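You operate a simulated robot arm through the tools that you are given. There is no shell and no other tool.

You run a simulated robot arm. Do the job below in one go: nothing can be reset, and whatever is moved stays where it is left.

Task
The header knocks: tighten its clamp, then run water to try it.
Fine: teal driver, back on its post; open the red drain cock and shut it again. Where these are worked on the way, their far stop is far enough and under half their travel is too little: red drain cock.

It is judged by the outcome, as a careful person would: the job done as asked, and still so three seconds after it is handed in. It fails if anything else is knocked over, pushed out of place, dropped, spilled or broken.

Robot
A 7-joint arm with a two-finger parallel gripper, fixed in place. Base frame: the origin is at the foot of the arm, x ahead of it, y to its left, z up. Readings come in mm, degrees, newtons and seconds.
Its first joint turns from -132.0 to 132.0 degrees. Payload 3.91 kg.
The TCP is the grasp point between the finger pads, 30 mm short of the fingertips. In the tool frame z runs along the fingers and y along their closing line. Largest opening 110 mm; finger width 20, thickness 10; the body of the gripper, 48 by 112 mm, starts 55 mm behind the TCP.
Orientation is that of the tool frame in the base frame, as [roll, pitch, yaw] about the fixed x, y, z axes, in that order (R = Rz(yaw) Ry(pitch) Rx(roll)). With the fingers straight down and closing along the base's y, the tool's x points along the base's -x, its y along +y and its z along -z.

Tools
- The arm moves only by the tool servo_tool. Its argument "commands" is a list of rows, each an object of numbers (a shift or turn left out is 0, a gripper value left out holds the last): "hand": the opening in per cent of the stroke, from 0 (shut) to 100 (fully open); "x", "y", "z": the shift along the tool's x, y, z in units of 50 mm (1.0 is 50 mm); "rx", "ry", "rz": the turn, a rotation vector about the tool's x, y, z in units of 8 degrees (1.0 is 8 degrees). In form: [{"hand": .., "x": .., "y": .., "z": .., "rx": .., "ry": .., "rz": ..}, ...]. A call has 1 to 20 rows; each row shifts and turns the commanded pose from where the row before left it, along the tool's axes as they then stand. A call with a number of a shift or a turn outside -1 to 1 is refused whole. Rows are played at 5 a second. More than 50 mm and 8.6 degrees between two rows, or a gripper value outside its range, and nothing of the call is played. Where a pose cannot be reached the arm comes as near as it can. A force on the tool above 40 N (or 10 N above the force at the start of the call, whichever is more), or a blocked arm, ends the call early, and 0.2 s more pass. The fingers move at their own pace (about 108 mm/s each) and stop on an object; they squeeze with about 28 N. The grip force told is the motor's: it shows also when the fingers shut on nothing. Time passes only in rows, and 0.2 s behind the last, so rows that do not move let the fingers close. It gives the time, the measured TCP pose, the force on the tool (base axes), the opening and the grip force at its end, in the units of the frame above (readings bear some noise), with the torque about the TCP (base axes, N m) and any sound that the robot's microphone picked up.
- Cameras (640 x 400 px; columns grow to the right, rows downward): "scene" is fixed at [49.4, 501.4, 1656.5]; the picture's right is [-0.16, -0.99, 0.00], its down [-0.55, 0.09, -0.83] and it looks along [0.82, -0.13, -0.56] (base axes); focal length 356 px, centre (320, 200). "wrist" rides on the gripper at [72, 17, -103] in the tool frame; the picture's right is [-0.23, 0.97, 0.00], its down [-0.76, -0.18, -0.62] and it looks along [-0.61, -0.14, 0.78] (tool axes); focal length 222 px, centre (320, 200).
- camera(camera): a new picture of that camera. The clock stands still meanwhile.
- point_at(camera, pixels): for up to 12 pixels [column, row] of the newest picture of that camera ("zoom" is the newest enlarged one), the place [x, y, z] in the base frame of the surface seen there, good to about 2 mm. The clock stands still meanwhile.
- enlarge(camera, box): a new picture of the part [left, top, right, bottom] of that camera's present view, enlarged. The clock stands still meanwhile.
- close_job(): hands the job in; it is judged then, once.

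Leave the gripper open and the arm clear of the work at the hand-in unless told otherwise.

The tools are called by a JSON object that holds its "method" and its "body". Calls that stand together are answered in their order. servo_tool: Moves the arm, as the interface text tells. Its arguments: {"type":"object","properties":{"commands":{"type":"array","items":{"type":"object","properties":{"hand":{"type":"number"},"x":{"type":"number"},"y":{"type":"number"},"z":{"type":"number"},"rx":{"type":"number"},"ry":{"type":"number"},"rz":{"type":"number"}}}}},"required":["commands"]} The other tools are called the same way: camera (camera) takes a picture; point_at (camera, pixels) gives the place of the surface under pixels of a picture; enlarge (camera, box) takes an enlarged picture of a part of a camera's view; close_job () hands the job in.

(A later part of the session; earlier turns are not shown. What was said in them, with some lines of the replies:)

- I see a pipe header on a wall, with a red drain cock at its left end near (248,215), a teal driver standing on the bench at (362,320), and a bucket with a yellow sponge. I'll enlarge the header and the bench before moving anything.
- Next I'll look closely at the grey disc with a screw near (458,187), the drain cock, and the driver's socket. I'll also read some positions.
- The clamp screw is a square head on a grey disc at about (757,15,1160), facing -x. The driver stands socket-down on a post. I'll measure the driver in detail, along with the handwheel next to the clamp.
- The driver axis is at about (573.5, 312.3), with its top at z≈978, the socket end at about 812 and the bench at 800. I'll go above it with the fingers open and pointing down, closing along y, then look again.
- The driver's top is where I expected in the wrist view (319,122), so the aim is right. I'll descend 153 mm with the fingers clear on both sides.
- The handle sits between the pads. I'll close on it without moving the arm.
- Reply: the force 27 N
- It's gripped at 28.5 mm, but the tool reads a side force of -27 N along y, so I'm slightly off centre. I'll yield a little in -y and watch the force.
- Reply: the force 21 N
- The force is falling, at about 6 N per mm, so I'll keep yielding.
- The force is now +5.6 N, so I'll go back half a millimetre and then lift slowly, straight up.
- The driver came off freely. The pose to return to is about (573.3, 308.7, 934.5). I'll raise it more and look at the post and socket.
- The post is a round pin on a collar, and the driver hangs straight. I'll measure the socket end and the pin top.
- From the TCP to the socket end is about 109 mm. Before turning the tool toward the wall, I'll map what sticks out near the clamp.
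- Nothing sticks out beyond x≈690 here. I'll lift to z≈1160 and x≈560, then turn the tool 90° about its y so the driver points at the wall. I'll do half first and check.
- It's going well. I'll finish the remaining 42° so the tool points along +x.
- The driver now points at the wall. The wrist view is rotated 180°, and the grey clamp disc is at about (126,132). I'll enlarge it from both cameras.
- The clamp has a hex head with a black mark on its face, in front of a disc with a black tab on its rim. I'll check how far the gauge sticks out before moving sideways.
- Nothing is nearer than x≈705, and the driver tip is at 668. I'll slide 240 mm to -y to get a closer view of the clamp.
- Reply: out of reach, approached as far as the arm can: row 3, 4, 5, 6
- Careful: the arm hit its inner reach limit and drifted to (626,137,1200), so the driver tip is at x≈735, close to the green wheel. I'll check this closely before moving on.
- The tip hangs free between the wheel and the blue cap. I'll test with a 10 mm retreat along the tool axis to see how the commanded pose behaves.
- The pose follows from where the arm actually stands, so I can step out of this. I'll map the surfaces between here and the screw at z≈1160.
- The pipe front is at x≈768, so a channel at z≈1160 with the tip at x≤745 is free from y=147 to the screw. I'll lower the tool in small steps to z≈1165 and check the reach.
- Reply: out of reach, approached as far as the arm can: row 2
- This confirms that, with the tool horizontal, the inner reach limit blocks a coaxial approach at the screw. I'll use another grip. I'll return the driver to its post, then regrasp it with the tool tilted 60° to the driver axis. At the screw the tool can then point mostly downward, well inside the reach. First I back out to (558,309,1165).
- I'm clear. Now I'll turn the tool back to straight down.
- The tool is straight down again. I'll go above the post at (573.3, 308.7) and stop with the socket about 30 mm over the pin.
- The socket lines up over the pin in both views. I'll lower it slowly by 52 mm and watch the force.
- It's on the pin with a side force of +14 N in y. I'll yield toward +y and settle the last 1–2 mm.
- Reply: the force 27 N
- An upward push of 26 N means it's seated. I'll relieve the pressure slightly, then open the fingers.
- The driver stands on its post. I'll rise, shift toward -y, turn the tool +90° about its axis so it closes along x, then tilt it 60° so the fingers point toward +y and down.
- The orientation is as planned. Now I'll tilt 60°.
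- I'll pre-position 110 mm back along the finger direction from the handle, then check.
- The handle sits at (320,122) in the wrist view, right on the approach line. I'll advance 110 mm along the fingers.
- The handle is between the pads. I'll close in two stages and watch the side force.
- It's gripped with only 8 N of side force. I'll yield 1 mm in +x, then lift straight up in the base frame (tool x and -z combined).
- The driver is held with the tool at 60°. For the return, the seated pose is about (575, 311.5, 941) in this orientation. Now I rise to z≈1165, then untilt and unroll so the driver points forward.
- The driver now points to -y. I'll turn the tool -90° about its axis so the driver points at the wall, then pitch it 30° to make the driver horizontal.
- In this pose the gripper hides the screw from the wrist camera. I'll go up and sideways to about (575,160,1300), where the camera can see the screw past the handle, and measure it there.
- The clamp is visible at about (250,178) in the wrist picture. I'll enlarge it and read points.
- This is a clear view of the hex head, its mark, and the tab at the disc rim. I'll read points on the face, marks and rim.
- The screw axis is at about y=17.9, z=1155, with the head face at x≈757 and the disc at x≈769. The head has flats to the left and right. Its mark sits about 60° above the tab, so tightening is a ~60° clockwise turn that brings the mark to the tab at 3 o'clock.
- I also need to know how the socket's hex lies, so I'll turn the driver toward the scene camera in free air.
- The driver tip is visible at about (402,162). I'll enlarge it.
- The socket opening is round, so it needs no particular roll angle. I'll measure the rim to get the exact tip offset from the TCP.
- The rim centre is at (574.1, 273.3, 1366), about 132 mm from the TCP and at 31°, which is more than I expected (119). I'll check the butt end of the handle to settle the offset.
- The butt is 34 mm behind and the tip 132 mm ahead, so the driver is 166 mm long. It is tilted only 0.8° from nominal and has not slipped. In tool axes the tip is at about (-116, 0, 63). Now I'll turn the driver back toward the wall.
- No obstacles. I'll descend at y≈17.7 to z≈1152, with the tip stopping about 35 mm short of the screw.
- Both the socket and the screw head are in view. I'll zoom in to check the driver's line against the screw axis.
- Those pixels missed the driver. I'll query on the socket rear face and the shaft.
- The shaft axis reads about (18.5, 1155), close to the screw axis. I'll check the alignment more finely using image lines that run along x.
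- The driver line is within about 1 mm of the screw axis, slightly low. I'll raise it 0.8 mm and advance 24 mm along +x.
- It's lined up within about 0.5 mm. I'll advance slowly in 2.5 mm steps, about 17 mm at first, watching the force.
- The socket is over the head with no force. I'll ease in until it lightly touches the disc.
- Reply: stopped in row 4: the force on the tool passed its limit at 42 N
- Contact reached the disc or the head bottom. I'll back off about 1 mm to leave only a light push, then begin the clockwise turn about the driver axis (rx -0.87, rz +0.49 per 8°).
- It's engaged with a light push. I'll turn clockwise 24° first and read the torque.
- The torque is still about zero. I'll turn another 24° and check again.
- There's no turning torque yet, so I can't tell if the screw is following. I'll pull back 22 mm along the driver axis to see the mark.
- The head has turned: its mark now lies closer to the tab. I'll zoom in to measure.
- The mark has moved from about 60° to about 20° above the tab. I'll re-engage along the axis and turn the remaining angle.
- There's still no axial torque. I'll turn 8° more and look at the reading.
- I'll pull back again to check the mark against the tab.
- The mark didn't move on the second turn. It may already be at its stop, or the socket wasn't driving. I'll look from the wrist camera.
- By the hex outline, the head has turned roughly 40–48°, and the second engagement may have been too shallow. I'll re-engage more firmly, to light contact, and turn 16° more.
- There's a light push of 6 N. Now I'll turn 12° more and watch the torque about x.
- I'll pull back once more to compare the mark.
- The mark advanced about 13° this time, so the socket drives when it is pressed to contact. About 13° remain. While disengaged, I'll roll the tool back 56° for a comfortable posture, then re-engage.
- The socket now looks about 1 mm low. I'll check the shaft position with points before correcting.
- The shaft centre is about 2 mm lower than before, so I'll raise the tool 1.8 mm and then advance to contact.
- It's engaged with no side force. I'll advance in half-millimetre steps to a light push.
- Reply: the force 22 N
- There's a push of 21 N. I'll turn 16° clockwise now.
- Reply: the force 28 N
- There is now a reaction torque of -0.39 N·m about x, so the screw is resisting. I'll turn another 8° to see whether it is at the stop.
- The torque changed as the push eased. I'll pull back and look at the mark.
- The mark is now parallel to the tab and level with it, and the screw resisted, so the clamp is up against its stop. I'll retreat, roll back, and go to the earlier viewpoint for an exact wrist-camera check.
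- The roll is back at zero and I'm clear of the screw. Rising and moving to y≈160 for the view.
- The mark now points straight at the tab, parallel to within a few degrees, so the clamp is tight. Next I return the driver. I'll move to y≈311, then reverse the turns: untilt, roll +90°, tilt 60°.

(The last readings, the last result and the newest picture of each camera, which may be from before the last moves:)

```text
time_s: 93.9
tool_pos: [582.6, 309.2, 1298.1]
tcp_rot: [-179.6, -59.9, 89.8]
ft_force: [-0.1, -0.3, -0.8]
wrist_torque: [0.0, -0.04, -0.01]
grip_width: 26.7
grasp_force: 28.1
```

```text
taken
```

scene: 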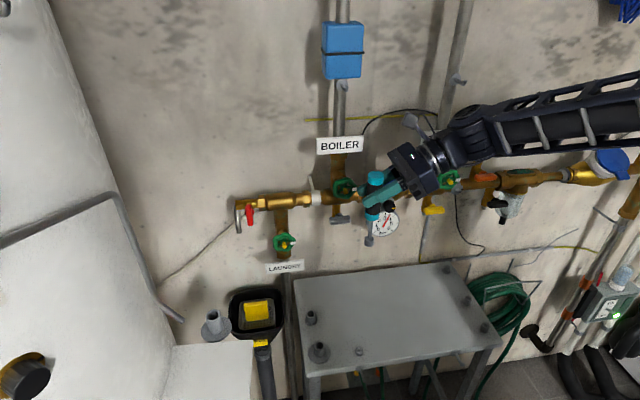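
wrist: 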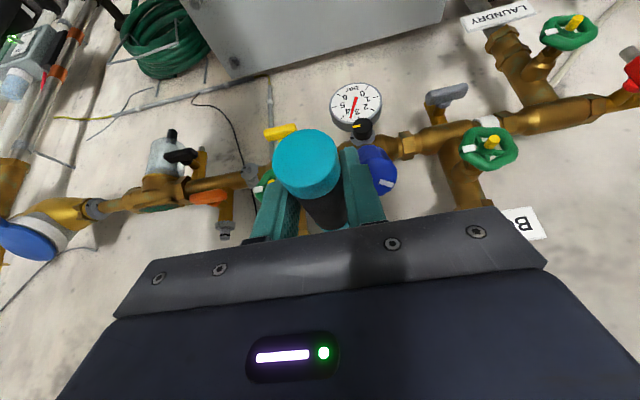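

I'm back in the post orientation. I'll check that the driver hangs vertically in the grip.

{"method": "enlarge", "body": {"camera": "scene", "box": [345, 160, 425, 250]}}

{"method": "enlarge", "body": {"camera": "scene", "box": [354, 210, 386, 250]}}

```text
4.44 times, centred on (385, 205) of scene
```

zoom: 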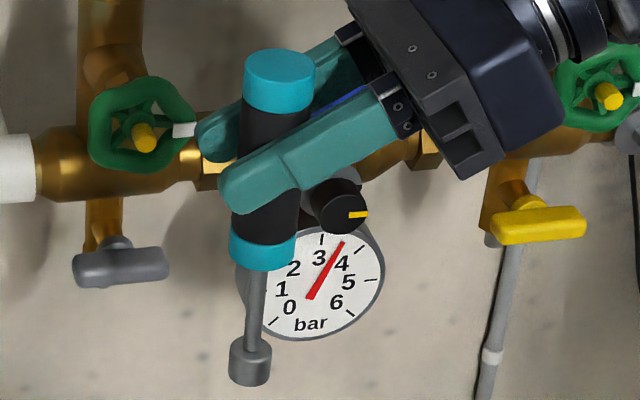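

```text
10.00 times, centred on (370, 230) of scene
```

zoom: 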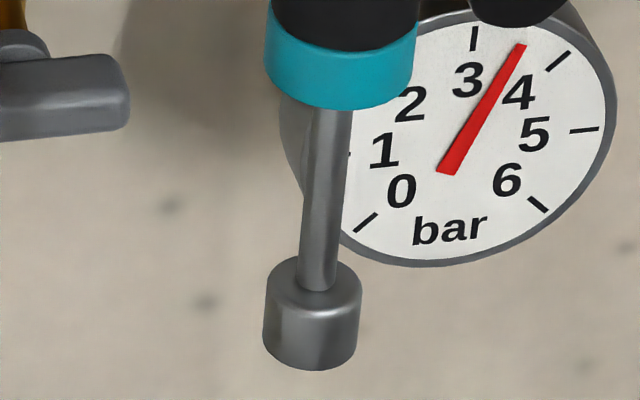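

{"method": "point_at", "body": {"camera": "zoom", "pixels": [[325, 150], [322, 200], [318, 250], [316, 278], [312, 320], [310, 355], [340, 70], [342, 90], [330, 130], [345, 20]]}}

```text
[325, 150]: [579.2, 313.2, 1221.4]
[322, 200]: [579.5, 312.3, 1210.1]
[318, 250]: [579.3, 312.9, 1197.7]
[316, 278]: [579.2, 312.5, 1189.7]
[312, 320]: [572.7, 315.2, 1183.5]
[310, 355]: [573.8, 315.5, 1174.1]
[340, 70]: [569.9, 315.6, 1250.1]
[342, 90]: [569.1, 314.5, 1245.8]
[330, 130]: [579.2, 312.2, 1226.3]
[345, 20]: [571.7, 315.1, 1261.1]
```

The driver is vertical, with its axis at about (583, 311.3). I'll shift 9 mm in -x and 1 mm in +y to sit over the post, and descend to about 45 mm above seating.

{"method": "servo_tool", "body": {"commands": [{"x": 0.01, "y": -0.18, "z": 0.017}, {"x": -0.774, "z": 0.447}, {"x": -0.774, "z": 0.447}, {"x": -0.774, "z": 0.447}, {"x": -0.774, "z": 0.447}, {"x": -0.774, "z": 0.447}, {"x": -0.774, "z": 0.447}, {"x": -0.774, "z": 0.447}, {}, {}]}}

{"method": "enlarge", "body": {"camera": "scene", "box": [340, 290, 380, 360]}}

{"method": "camera", "body": {"camera": "wrist"}}

```text
time_s: 96.1
tool_pos: [573.8, 312.2, 984.6]
tcp_rot: [-179.7, -59.8, 89.8]
ft_force: [-0.5, -0.6, -1.7]
wrist_torque: [-0.01, -0.05, 0.04]
grip_width: 27.1
grasp_force: 28.2
```

```text
5.71 times, centred on (360, 325) of scene
```

zoom: 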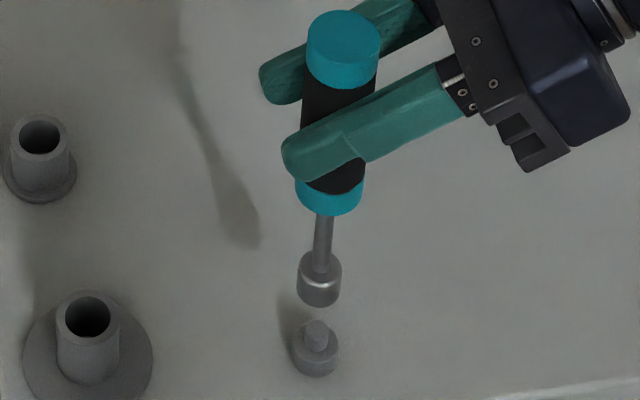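

```text
taken
```

wrist: 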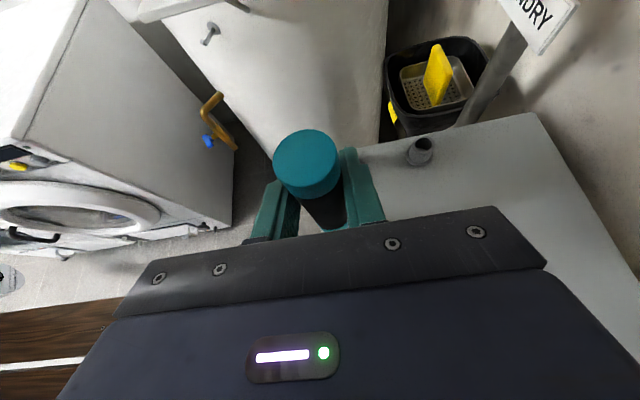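

The socket looks about 1.4 mm too far to +y relative to the pin. I'll measure the socket, shaft and pin.

{"method": "enlarge", "body": {"camera": "scene", "box": [350, 325, 370, 358]}}

{"method": "point_at", "body": {"camera": "zoom", "pixels": [[318, 60], [318, 90], [318, 110], [330, 20], [332, 5], [310, 250], [310, 275], [310, 290], [300, 320], [310, 330], [320, 320], [310, 345]]}}

```text
12.12 times, centred on (360, 342) of scene
```

zoom: 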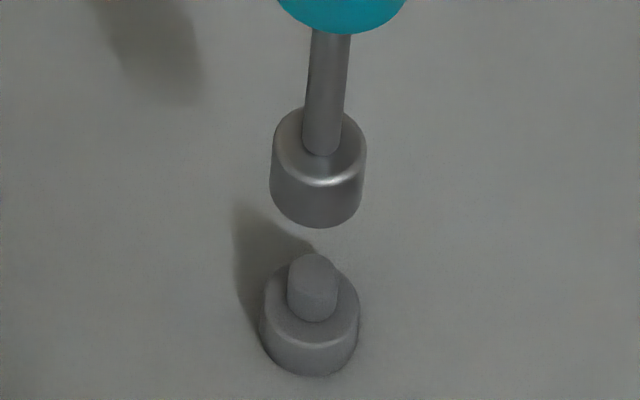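

```text
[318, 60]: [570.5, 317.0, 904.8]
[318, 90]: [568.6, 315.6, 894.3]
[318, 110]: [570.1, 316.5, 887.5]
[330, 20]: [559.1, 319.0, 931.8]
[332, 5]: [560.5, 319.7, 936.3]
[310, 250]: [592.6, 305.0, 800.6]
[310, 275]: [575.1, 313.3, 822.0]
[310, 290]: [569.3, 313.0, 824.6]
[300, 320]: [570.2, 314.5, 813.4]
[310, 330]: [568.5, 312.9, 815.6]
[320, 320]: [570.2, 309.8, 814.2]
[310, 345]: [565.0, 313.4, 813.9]
```

The sight-line gives the driver 1.3 mm too far in +y and about 1 mm short in x. I'll correct by -1.5 mm in y and +0.8 mm in x and re-check.

{"method": "servo_tool", "body": {"commands": [{"x": -0.015, "y": 0.016, "z": -0.026}, {"x": -0.26, "z": 0.15}, {}, {}]}}

{"method": "enlarge", "body": {"camera": "scene", "box": [350, 325, 370, 358]}}

```text
time_s: 97.1
tool_pos: [573.8, 309.0, 970.6]
tcp_rot: [-179.6, -59.9, 89.7]
ft_force: [0.2, -0.4, -0.3]
wrist_torque: [0.0, 0.01, -0.01]
grip_width: 26.8
grasp_force: 28.2
```

```text
12.12 times, centred on (360, 342) of scene
```

zoom: 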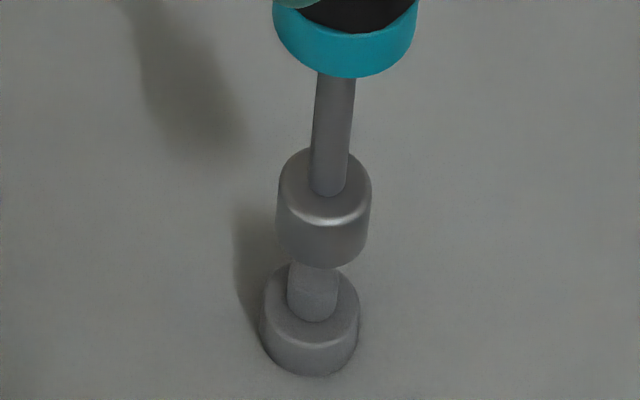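

{"method": "point_at", "body": {"camera": "zoom", "pixels": [[335, 100], [333, 120], [332, 140], [330, 160], [329, 180], [325, 240], [322, 255], [345, 55], [345, 65], [312, 300], [312, 310], [310, 355]]}}

```text
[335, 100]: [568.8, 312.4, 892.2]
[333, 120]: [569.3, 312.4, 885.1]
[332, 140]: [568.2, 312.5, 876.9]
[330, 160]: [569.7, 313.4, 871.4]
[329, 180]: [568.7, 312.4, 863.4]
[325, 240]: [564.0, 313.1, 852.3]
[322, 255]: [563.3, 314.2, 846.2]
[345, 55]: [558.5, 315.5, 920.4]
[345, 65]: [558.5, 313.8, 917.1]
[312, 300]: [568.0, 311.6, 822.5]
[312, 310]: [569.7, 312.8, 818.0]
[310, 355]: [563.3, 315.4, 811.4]
```

The shaft axis is at about (572.5, 311.2) and the pin at about (573.5, 310.8), so I'll add 1 mm in x. Then I'll lower slowly onto the pin.

{"method": "servo_tool", "body": {"commands": [{"y": 0.02}, {"x": -0.173, "z": 0.1}, {"x": -0.087, "z": 0.05}, {"x": -0.087, "z": 0.05}, {}]}}

{"method": "enlarge", "body": {"camera": "scene", "box": [350, 325, 370, 358]}}

```text
time_s: 98.3
tool_pos: [575.4, 309.1, 949.7]
tcp_rot: [-179.7, -59.9, 89.8]
ft_force: [0.3, 0.5, -1.3]
wrist_torque: [-0.02, 0.01, 0.03]
grip_width: 27.1
grasp_force: 28.2
```

```text
12.12 times, centred on (360, 342) of scene
```

zoom: 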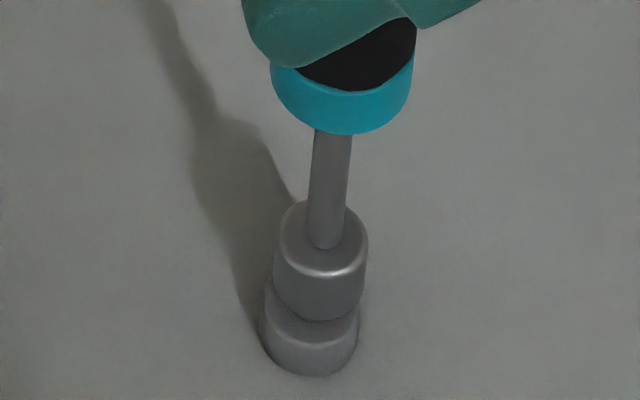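

The socket slid over the pin with no force. About 7–8 mm remain, and I'll lower in 2 mm steps.

{"method": "servo_tool", "body": {"commands": [{"x": -0.0433, "z": 0.025}, {"x": -0.0433, "z": 0.025}, {"x": -0.026, "z": 0.015}, {}]}}

{"method": "enlarge", "body": {"camera": "scene", "box": [350, 325, 370, 358]}}

```text
time_s: 99.3
tool_pos: [575.3, 307.8, 941.8]
tcp_rot: [-179.7, -59.9, 89.8]
ft_force: [0.1, -0.4, -0.9]
wrist_torque: [0.02, -0.01, -0.05]
grip_width: 27.0
grasp_force: 27.3
```

```text
12.12 times, centred on (360, 342) of scene
```

zoom: 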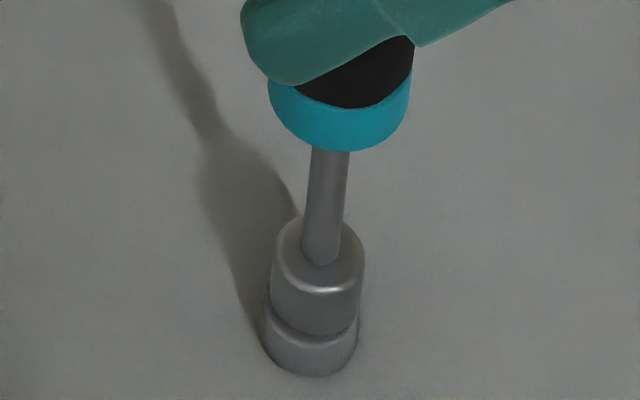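

It's nearly seated. I'll lower in 1 mm steps until the contact force shows.

{"method": "servo_tool", "body": {"commands": [{"x": -0.0173, "z": 0.01}, {"x": -0.0173, "z": 0.01}, {"x": -0.0173, "z": 0.01}, {}]}}

```text
time_s: 100.3
tool_pos: [574.7, 308.7, 941.9]
tcp_rot: [-179.9, -60.1, 90.0]
ft_force: [-3.2, 6.9, 21.4]
wrist_torque: [0.22, 0.16, -0.18]
grip_width: 26.6
grasp_force: 28.0
```

An upward force of 21 N means it's seated. I'll relieve it by 0.7 mm and open the fingers.

{"method": "servo_tool", "body": {"commands": [{"x": 0.012, "z": -0.007}, {}, {"hand": 32}, {}, {"hand": 100}, {}, {}]}}

{"method": "enlarge", "body": {"camera": "scene", "box": [330, 280, 400, 362]}}

```text
time_s: 101.9
tool_pos: [576.0, 308.5, 942.3]
tcp_rot: [-179.7, -59.9, 89.9]
ft_force: [0.0, 1.3, -0.1]
wrist_torque: [-0.02, 0.01, -0.03]
grip_width: 110.0
grasp_force: 0.1
```

```text
4.88 times, centred on (365, 321) of scene
```

zoom: 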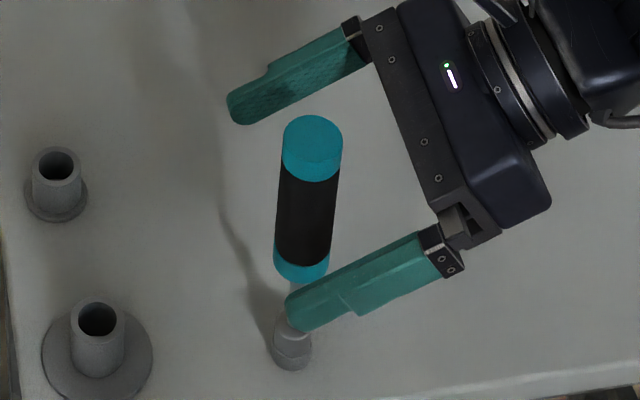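

The driver stands on its post. I'll back the fingers out along their direction, then rise and turn the tool to straight down.

{"method": "servo_tool", "body": {"commands": [{"z": -0.5}, {"z": -0.7}, {"z": -0.8}, {"z": -0.8}, {"x": 0.7, "z": -0.4}, {"x": 0.7, "z": -0.4}, {"ry": -1}, {"ry": -1}, {"ry": -1}, {"ry": -1}, {"ry": -1}, {"ry": -1}, {"ry": -1}, {"ry": -0.5}, {}]}}

{"method": "enlarge", "body": {"camera": "scene", "box": [330, 280, 400, 362]}}

{"method": "enlarge", "body": {"camera": "scene", "box": [228, 190, 268, 240]}}

```text
time_s: 105.1
tool_pos: [576.7, 188.5, 1092.1]
tcp_rot: [-179.9, 0.3, 90.0]
ft_force: [0.7, 0.1, 0.3]
wrist_torque: [0.02, 0.0, -0.02]
grip_width: 110.0
grasp_force: 0.1
```

```text
4.88 times, centred on (365, 321) of scene
```

zoom: 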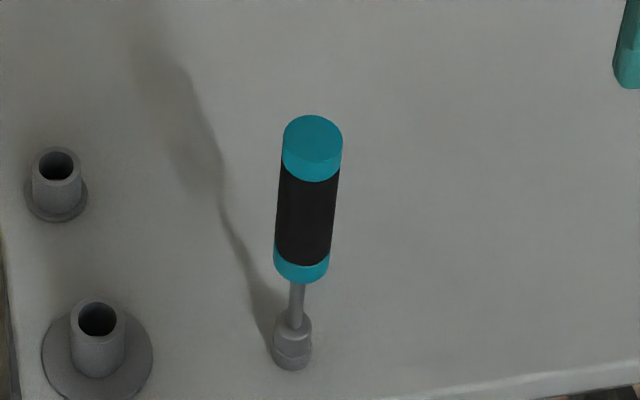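

```text
8.00 times, centred on (248, 215) of scene
```

zoom: 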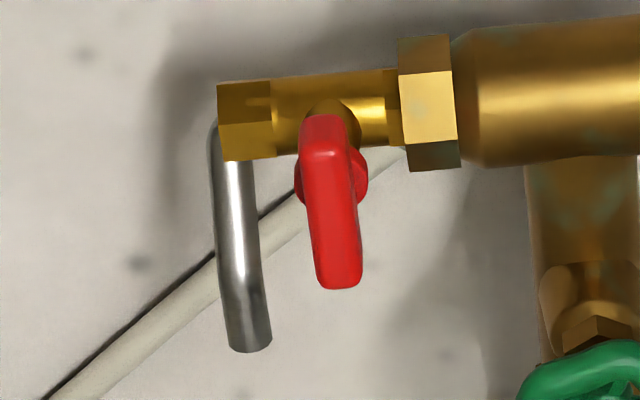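

The driver is upright on its post. Now the red drain cock: it's a bar across a hub, standing vertical. I'll measure it.

{"method": "point_at", "body": {"camera": "zoom", "pixels": [[325, 118], [325, 135], [328, 160], [332, 200], [337, 240], [342, 280], [302, 180], [362, 180], [290, 100], [330, 100], [308, 140], [345, 140]]}}

{"method": "servo_tool", "body": {"commands": [{"z": -0.8}, {"z": -0.8}, {"rz": -1}, {"rz": -1}, {"rz": -1}, {"rz": -1}, {"rz": -1}, {"rz": -1}, {"rz": -1}, {"rz": -1}, {"rz": -1}, {"rz": -1}, {"rz": -1}, {"rz": -0.25}, {}]}}

```text
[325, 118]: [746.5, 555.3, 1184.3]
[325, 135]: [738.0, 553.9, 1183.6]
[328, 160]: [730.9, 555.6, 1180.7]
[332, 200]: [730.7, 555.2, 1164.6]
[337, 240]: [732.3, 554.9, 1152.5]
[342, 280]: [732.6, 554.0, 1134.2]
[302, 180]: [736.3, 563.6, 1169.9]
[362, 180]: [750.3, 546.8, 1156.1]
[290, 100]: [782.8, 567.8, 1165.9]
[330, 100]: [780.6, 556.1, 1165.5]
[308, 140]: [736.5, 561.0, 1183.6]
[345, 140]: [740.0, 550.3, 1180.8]
```

```text
time_s: 108.3
tool_pos: [576.1, 188.8, 1172.1]
tcp_rot: [-179.9, -0.2, -180.0]
ft_force: [0.0, -0.8, -0.2]
wrist_torque: [-0.02, -0.01, -0.06]
grip_width: 109.9
grasp_force: 0.0
```

The red bar's front face is at x≈731. It's centred at about y=555, spans z 1131–1184 (so the pivot is at z≈1158), and is about 12 mm wide. I'll move across to y≈555 and turn the tool to point at the wall.

{"method": "servo_tool", "body": {"commands": [{"y": 0.915}, {"y": 0.915}, {"y": 0.915}, {"y": 0.915}, {"y": 0.915}, {"y": 0.915}, {"y": 0.915}, {"y": 0.915}, {"ry": -1}, {"ry": -1}, {"ry": -1}, {"ry": -1}, {"ry": -1}, {"ry": -1}, {}]}}

{"method": "camera", "body": {"camera": "scene"}}

{"method": "camera", "body": {"camera": "wrist"}}

```text
time_s: 111.5
tool_pos: [576.4, 554.7, 1171.9]
tcp_rot: [-180.0, 47.9, -179.8]
ft_force: [-0.8, 0.5, -0.3]
wrist_torque: [0.05, 0.01, 0.01]
grip_width: 110.3
grasp_force: 0.1
```

```text
taken
```

scene: 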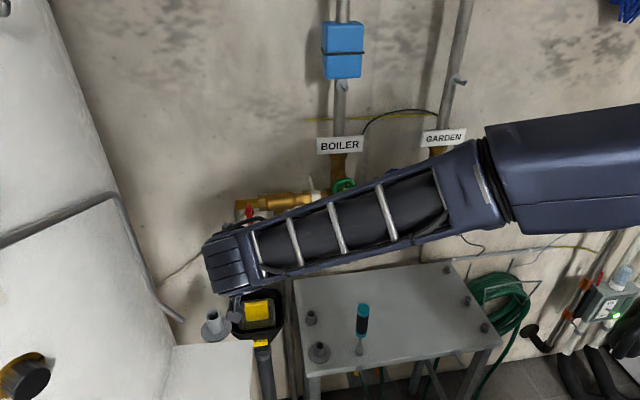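

```text
taken
```

wrist: 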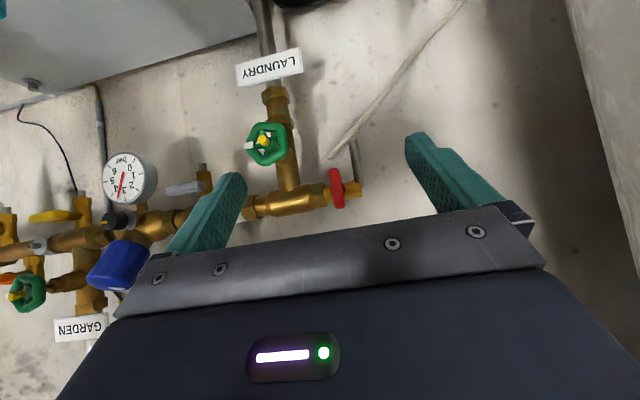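

The red bar is between the fingers ahead. I'll finish the turn to horizontal.

{"method": "servo_tool", "body": {"commands": [{"ry": -1}, {"ry": -1}, {"ry": -1}, {"ry": -1}, {"ry": -1}, {"ry": -0.25}, {}]}}

{"method": "camera", "body": {"camera": "wrist"}}

{"method": "camera", "body": {"camera": "scene"}}

```text
time_s: 113.1
tool_pos: [575.2, 555.1, 1170.1]
tcp_rot: [-133.2, 89.8, -133.2]
ft_force: [0.7, -0.4, -0.6]
wrist_torque: [-0.03, 0.01, -0.01]
grip_width: 110.1
grasp_force: 0.0
```

```text
taken
```

wrist: 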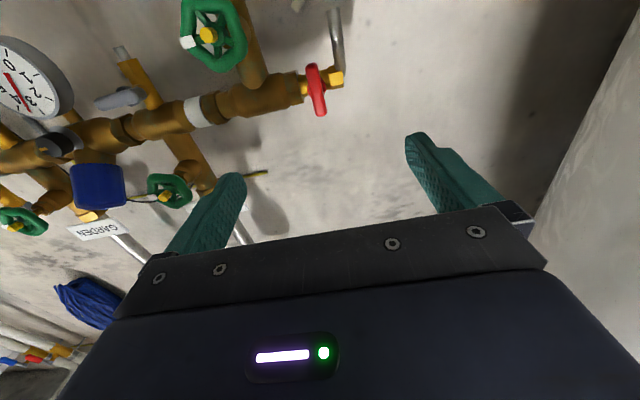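

```text
taken
```

scene: 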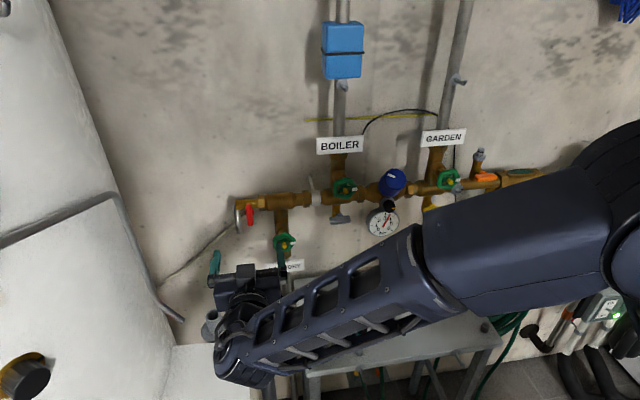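

The tool now faces the wall. The bar is at about (317,90) in the wrist picture, so I'll measure it from here.

{"method": "enlarge", "body": {"camera": "wrist", "box": [285, 50, 365, 125]}}

{"method": "point_at", "body": {"camera": "zoom", "pixels": [[240, 130], [245, 160], [250, 200], [255, 240], [260, 280], [262, 300], [215, 150], [285, 160], [330, 190], [200, 200], [310, 215], [320, 60]]}}

```text
5.33 times, centred on (325, 88) of wrist
```

zoom: 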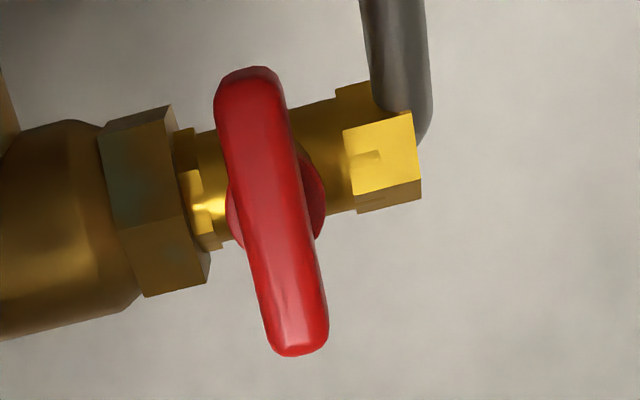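

```text
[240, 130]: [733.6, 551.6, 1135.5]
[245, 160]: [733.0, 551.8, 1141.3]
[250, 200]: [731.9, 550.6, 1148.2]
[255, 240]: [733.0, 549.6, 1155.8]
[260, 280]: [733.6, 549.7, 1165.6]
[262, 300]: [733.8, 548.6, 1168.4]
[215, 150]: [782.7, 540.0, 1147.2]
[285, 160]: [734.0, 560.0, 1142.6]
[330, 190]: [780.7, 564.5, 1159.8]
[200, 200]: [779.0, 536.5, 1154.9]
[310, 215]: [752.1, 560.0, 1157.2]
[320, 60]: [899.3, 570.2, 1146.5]
```

The bar centre is at about (733, 554.7, 1155.5). I'll close the fingers to about 40 mm, centre on the pivot and advance to x≈670 for a check.

{"method": "servo_tool", "body": {"commands": [{"hand": 36, "x": 0.29, "y": -0.01}, {"z": 0.7}, {"z": 0.7}, {"z": 0.5}, {}, {}]}}

{"method": "camera", "body": {"camera": "wrist"}}

{"method": "camera", "body": {"camera": "scene"}}

```text
time_s: 114.5
tool_pos: [671.5, 553.1, 1155.1]
tcp_rot: [-143.5, 89.7, -143.4]
ft_force: [-0.2, 0.2, 0.6]
wrist_torque: [-0.02, -0.01, 0.0]
grip_width: 39.9
grasp_force: 0.0
```

```text
taken
```

wrist: 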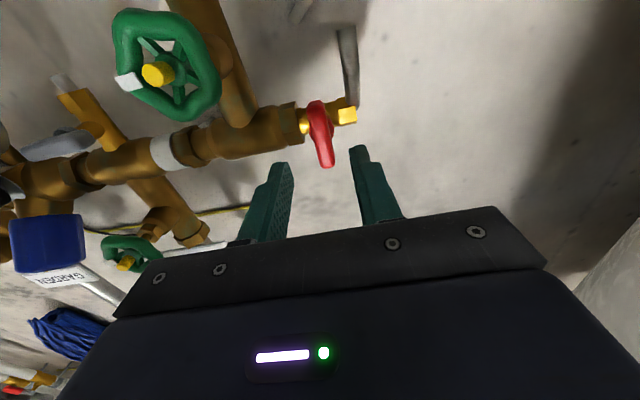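

```text
taken
```

scene: 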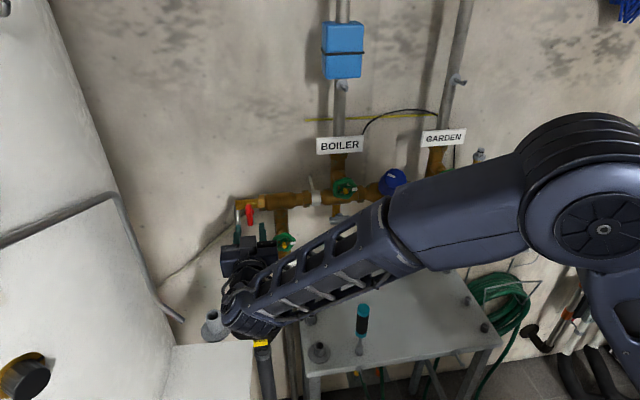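

The bar is centred between the fingers at (320,135). I'll advance 45 mm so the fingertips reach just past the bar.

{"method": "servo_tool", "body": {"commands": [{"z": 0.4}, {"z": 0.3}, {"z": 0.2}, {}]}}

{"method": "camera", "body": {"camera": "wrist"}}

{"method": "enlarge", "body": {"camera": "scene", "box": [215, 190, 305, 280]}}

```text
time_s: 115.5
tool_pos: [716.6, 554.1, 1155.7]
tcp_rot: [-141.0, 89.7, -140.8]
ft_force: [0.2, -1.0, 0.1]
wrist_torque: [-0.01, 0.0, 0.02]
grip_width: 39.6
grasp_force: 0.1
```

```text
taken
```

wrist: 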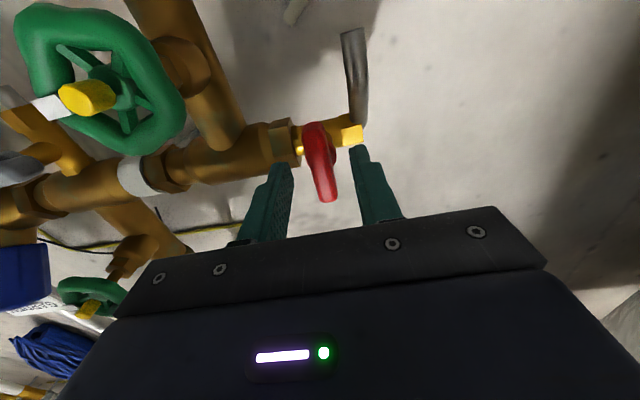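

```text
4.44 times, centred on (260, 235) of scene
```

zoom: 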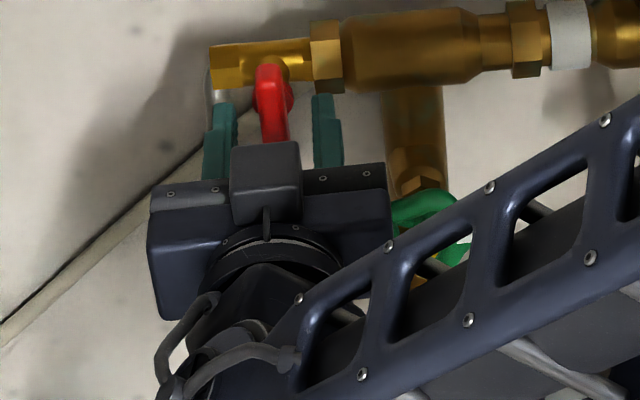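

The bar is between the fingertips. I'll close on it gently and check the side force.

{"method": "servo_tool", "body": {"commands": [{"hand": 18}, {}, {}, {"hand": 0}, {}, {}]}}

{"method": "enlarge", "body": {"camera": "wrist", "box": [230, 90, 430, 230]}}

```text
time_s: 116.9
tool_pos: [715.7, 554.1, 1156.3]
tcp_rot: [-141.2, 89.8, -140.9]
ft_force: [8.7, 18.7, 4.6]
wrist_torque: [0.0, 0.37, 0.36]
grip_width: 13.7
grasp_force: 44.5
```

```text
2.86 times, centred on (330, 160) of wrist
```

zoom: 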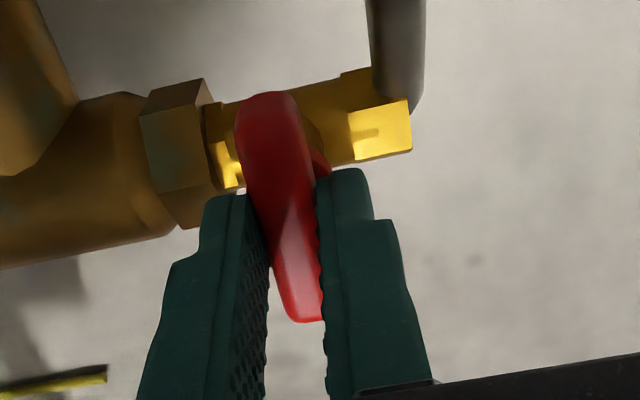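

It's gripped at 13.7 mm with a side force of +19 N in y. I'll yield toward +y to centre it.

{"method": "servo_tool", "body": {"commands": [{"y": 0.02}, {}, {}]}}

```text
time_s: 117.7
tool_pos: [715.9, 554.9, 1155.8]
tcp_rot: [-137.5, 89.9, -137.4]
ft_force: [-3.4, 5.2, -3.1]
wrist_torque: [0.01, -1.28, 0.03]
grip_width: 13.8
grasp_force: 44.9
```

It's centred. I'll try turning 8° about the tool axis (clockwise seen from the robot) and read the torque.

{"method": "servo_tool", "body": {"commands": [{"rz": 0.5}, {"rz": 0.5}, {}]}}

```text
time_s: 118.5
tool_pos: [715.3, 554.6, 1155.3]
tcp_rot: [91.5, 82.1, 91.4]
ft_force: [-2.6, 3.4, -7.0]
wrist_torque: [-1.13, 0.18, 0.05]
grip_width: 16.6
grasp_force: 45.2
```

The bar resists with -1.1 N·m and wedges the fingers open, so clockwise is the stop. I'll go back and try the other way.

{"method": "servo_tool", "body": {"commands": [{"rz": -0.5}, {"rz": -0.5}, {}, {"rz": -0.5}, {"rz": -0.5}, {}]}}

```text
time_s: 119.9
tool_pos: [716.1, 554.7, 1156.2]
tcp_rot: [-91.1, 81.8, -91.0]
ft_force: [8.9, 11.2, -3.4]
wrist_torque: [0.0, -0.11, 0.17]
grip_width: 14.0
grasp_force: 45.5
```

Counter-clockwise is free and the bar follows. I'll continue in steps and watch the forces.

{"method": "servo_tool", "body": {"commands": [{"rz": -0.75}, {"rz": -0.75}, {"rz": -0.75}, {"rz": -0.75}, {}]}}

{"method": "camera", "body": {"camera": "wrist"}}

```text
time_s: 121.1
tool_pos: [715.7, 555.7, 1155.5]
tcp_rot: [-90.2, 57.8, -90.3]
ft_force: [5.9, 16.7, -3.3]
wrist_torque: [-0.02, 0.8, -0.29]
grip_width: 13.9
grasp_force: 44.9
```

```text
taken
```

wrist: 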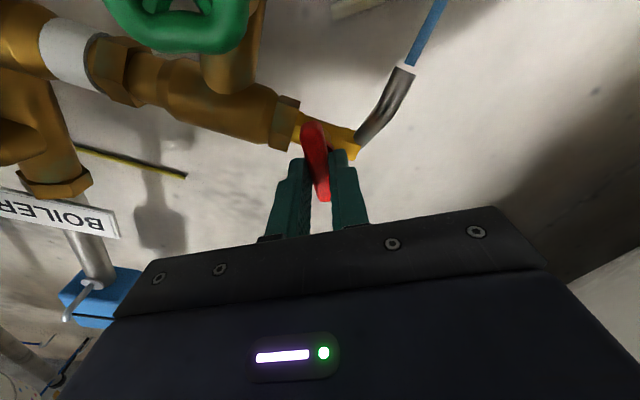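

Water is running from the spout (blue stream at the top). I'll yield slightly in +y and keep turning toward the far stop.

{"method": "servo_tool", "body": {"commands": [{"rz": -0.75, "y": 0.014, "x": -0.009}, {"rz": -0.75}, {"rz": -0.75}, {"rz": -0.75}, {}]}}

```text
time_s: 122.3
tool_pos: [715.9, 557.1, 1155.9]
tcp_rot: [-90.2, 33.8, -90.2]
ft_force: [-1.4, 7.9, -8.8]
wrist_torque: [0.0, 0.41, -0.55]
grip_width: 14.1
grasp_force: 44.8
```

It's at 56° with low forces and the bar still following. Continuing.

{"method": "servo_tool", "body": {"commands": [{"rz": -0.75}, {"rz": -0.75}, {"rz": -0.75}, {"rz": -0.75}, {}]}}

```text
time_s: 123.5
tool_pos: [716.5, 556.9, 1154.2]
tcp_rot: [-90.2, 9.7, -90.0]
ft_force: [-8.2, 3.4, -19.9]
wrist_torque: [0.04, 0.26, -0.54]
grip_width: 14.0
grasp_force: 45.1
```

It's at 80°, with Fz -20 N, so I'll yield 1 mm down and go to 92°.

{"method": "servo_tool", "body": {"commands": [{"y": 0.024}, {"rz": -0.5}, {"rz": -0.5}, {"rz": -0.5}, {}]}}

{"method": "camera", "body": {"camera": "wrist"}}

```text
time_s: 124.7
tool_pos: [715.9, 556.4, 1155.7]
tcp_rot: [-90.0, -2.2, -89.9]
ft_force: [-1.9, 6.5, -9.5]
wrist_torque: [0.97, -0.15, 0.08]
grip_width: 14.2
grasp_force: 45.0
```

```text
taken
```

wrist: 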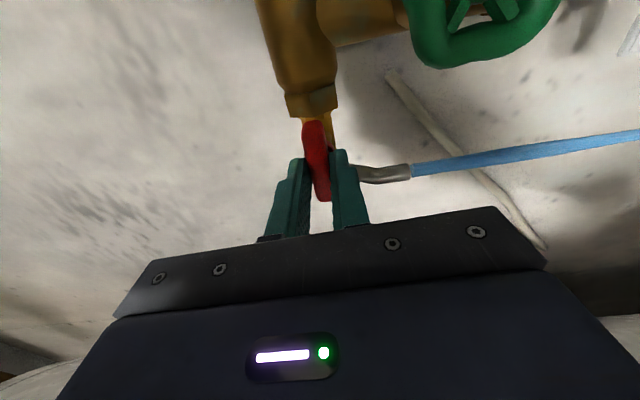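

The torque of +0.97 N·m says the far stop is reached, at about 90°, with water running freely. I'll glance at the scene to see where it lands.

{"method": "camera", "body": {"camera": "scene"}}

```text
taken
```

scene: 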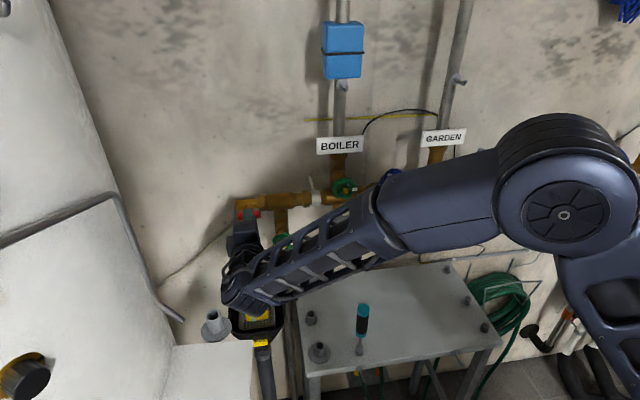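

The water falls toward the drain hopper. Now I'll shut the cock by turning back in steps, undoing the small yields.

{"method": "servo_tool", "body": {"commands": [{"rz": 0.75}, {"rz": 0.75}, {"y": -0.012}, {"rz": 0.75}, {"rz": 0.75}, {}]}}

```text
time_s: 126.1
tool_pos: [715.4, 555.2, 1155.1]
tcp_rot: [-90.1, 22.0, -90.0]
ft_force: [2.7, 3.5, -1.9]
wrist_torque: [-0.01, -0.55, 1.12]
grip_width: 14.0
grasp_force: 45.5
```

{"method": "servo_tool", "body": {"commands": [{"rz": 0.75}, {"rz": 0.75}, {"rz": 0.75}, {"rz": 0.75}, {}]}}

```text
time_s: 127.3
tool_pos: [715.9, 554.6, 1155.4]
tcp_rot: [-90.1, 46.1, -90.1]
ft_force: [9.1, 6.4, 1.4]
wrist_torque: [0.04, -0.3, 0.13]
grip_width: 14.0
grasp_force: 44.8
```

Forces are low and the bar is following. Continuing.

{"method": "servo_tool", "body": {"commands": [{"rz": 0.75}, {"rz": 0.75}, {"rz": 0.75}, {"rz": 0.75}, {}]}}

```text
time_s: 128.5
tool_pos: [715.9, 555.0, 1156.1]
tcp_rot: [-90.3, 69.9, -90.2]
ft_force: [-1.4, -4.5, 9.2]
wrist_torque: [0.02, 0.67, -0.64]
grip_width: 14.0
grasp_force: 45.6
```

20° remain. I'll go to the closed stop and slightly against it.

{"method": "servo_tool", "body": {"commands": [{"rz": 0.75}, {"rz": 0.75}, {"rz": 0.75}, {"rz": 0.5}, {}]}}

{"method": "camera", "body": {"camera": "wrist"}}

```text
time_s: 129.7
tool_pos: [717.0, 554.5, 1155.5]
tcp_rot: [93.9, 88.0, 94.1]
ft_force: [2.8, -8.2, 11.4]
wrist_torque: [-0.93, -0.53, -0.43]
grip_width: 14.5
grasp_force: 45.5
```

```text
taken
```

wrist: 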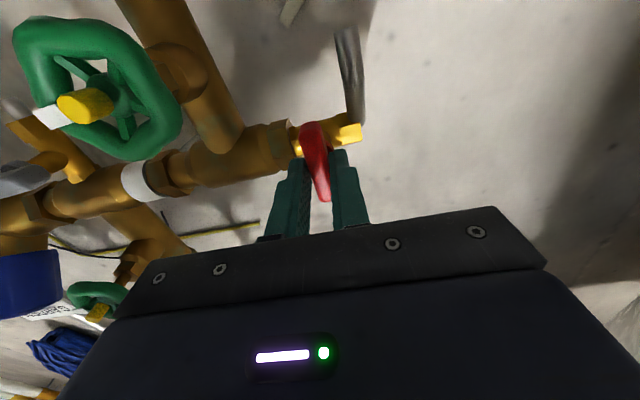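

It's at the closed stop (-0.93 N·m), and no stream is visible. I'll open the fingers and back straight out.

{"method": "servo_tool", "body": {"commands": [{"hand": 20}, {"hand": 36}, {}, {}, {"z": -0.4}, {"z": -0.6}, {"z": -0.8}, {}]}}

{"method": "enlarge", "body": {"camera": "wrist", "box": [260, 60, 420, 180]}}

{"method": "enlarge", "body": {"camera": "scene", "box": [215, 185, 285, 255]}}

```text
time_s: 131.5
tool_pos: [625.9, 555.2, 1155.0]
tcp_rot: [94.5, 88.1, 94.4]
ft_force: [0.4, 0.2, -0.5]
wrist_torque: [0.04, 0.04, -0.01]
grip_width: 39.6
grasp_force: 0.0
```

```text
3.33 times, centred on (340, 120) of wrist
```

zoom: 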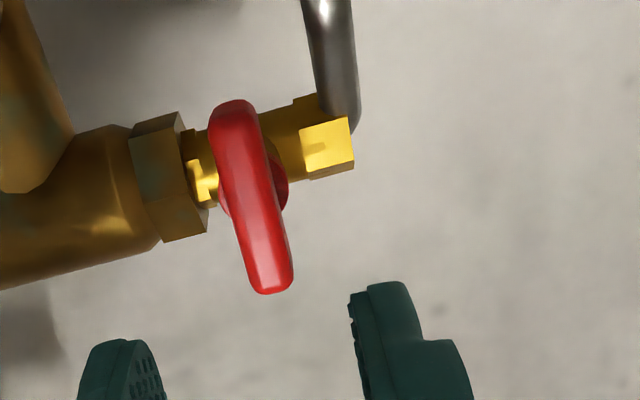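

```text
5.71 times, centred on (250, 220) of scene
```

zoom: 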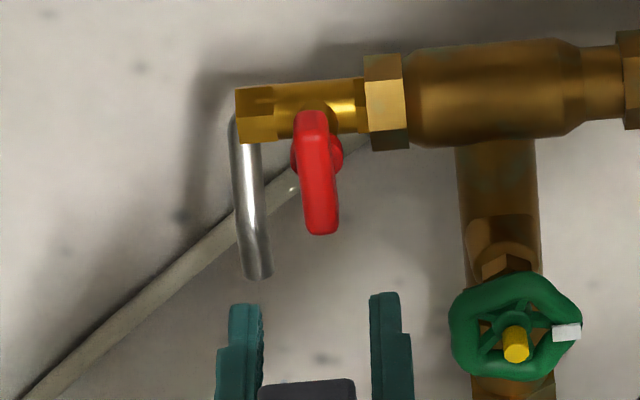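

The cock is shut just as at the start, there's no stream, and no knocking sound was reported. I'll park the arm away from the work with the gripper open.

{"method": "servo_tool", "body": {"commands": [{"z": -0.8}, {"rz": -0.25, "hand": 100}, {"ry": 1}, {"ry": 1}, {"ry": 1}, {"ry": 1}, {"ry": 1}, {"ry": 1}, {"ry": 1}, {"ry": 1}, {"ry": 1}, {"ry": 1}, {"ry": 1}, {"ry": 0.25}, {}]}}

{"method": "servo_tool", "body": {"commands": [{"z": -0.9}, {"z": -0.9}, {"z": -0.9}, {"z": -0.9}, {"y": -0.9}, {"y": -0.9}, {"y": -0.9}, {"y": -0.9}, {"y": -0.9}, {}]}}

{"method": "camera", "body": {"camera": "scene"}}

{"method": "enlarge", "body": {"camera": "scene", "box": [340, 290, 388, 370]}}

{"method": "enlarge", "body": {"camera": "scene", "box": [438, 172, 478, 197]}}

{"method": "enlarge", "body": {"camera": "scene", "box": [200, 185, 300, 350]}}

```text
time_s: 134.7
tool_pos: [586.0, 555.2, 1156.3]
tcp_rot: [-179.9, -0.2, -179.8]
ft_force: [0.1, -0.4, 0.8]
wrist_torque: [-0.07, -0.01, 0.04]
grip_width: 110.1
grasp_force: 0.1
```

```text
time_s: 136.9
tool_pos: [586.4, 331.1, 1337.7]
tcp_rot: [-179.9, -0.2, -179.9]
ft_force: [0.1, -0.1, 0.0]
wrist_torque: [-0.02, 0.02, -0.01]
grip_width: 109.9
grasp_force: 0.1
```

```text
taken
```

scene: 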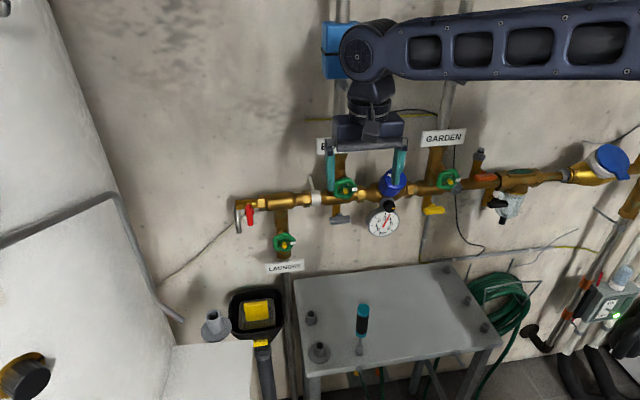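

```text
5.00 times, centred on (364, 330) of scene
```

zoom: 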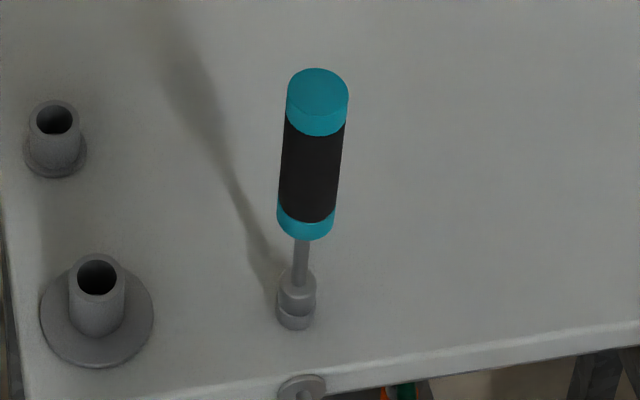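

```text
16.00 times, centred on (458, 184) of scene
```

zoom: 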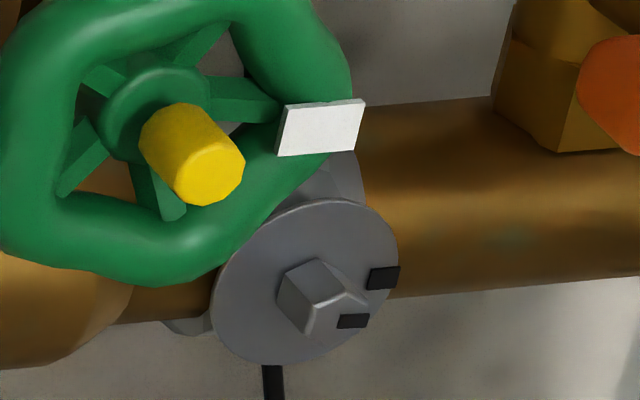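

```text
2.42 times, centred on (250, 268) of scene
```

zoom: 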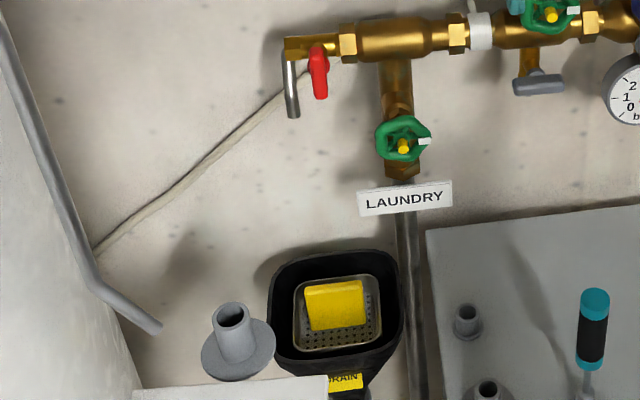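

Everything is in place. The clamp mark points to its tab, the driver is upright on its post, and the red cock is shut with no flow. The other valves and the sponge are as they were, and the gripper is open and clear. I'm handing in.

{"method": "close_job", "body": {}}

```text
The job is handed in.
```

The header clamp is tight, and the water test ran without any knock picked up by the microphone.

- **Clamp:** I turned the screw about 60° clockwise with the teal driver. It resisted at the end, and the mark on its head now points at the tab on the disc.
- **Driver:** it is back on its post, standing upright.
- **Red drain cock:** I opened it to its far stop, about 90°, and water ran from the spout toward the drain. I then shut it firmly against its closed stop, and the flow stopped.

The first way I held the driver could not reach the screw. I put the driver back on its post, gripped it again at an angle, and did the work that way.

In the final pictures nothing else had moved. The arm is parked clear with the gripper open.
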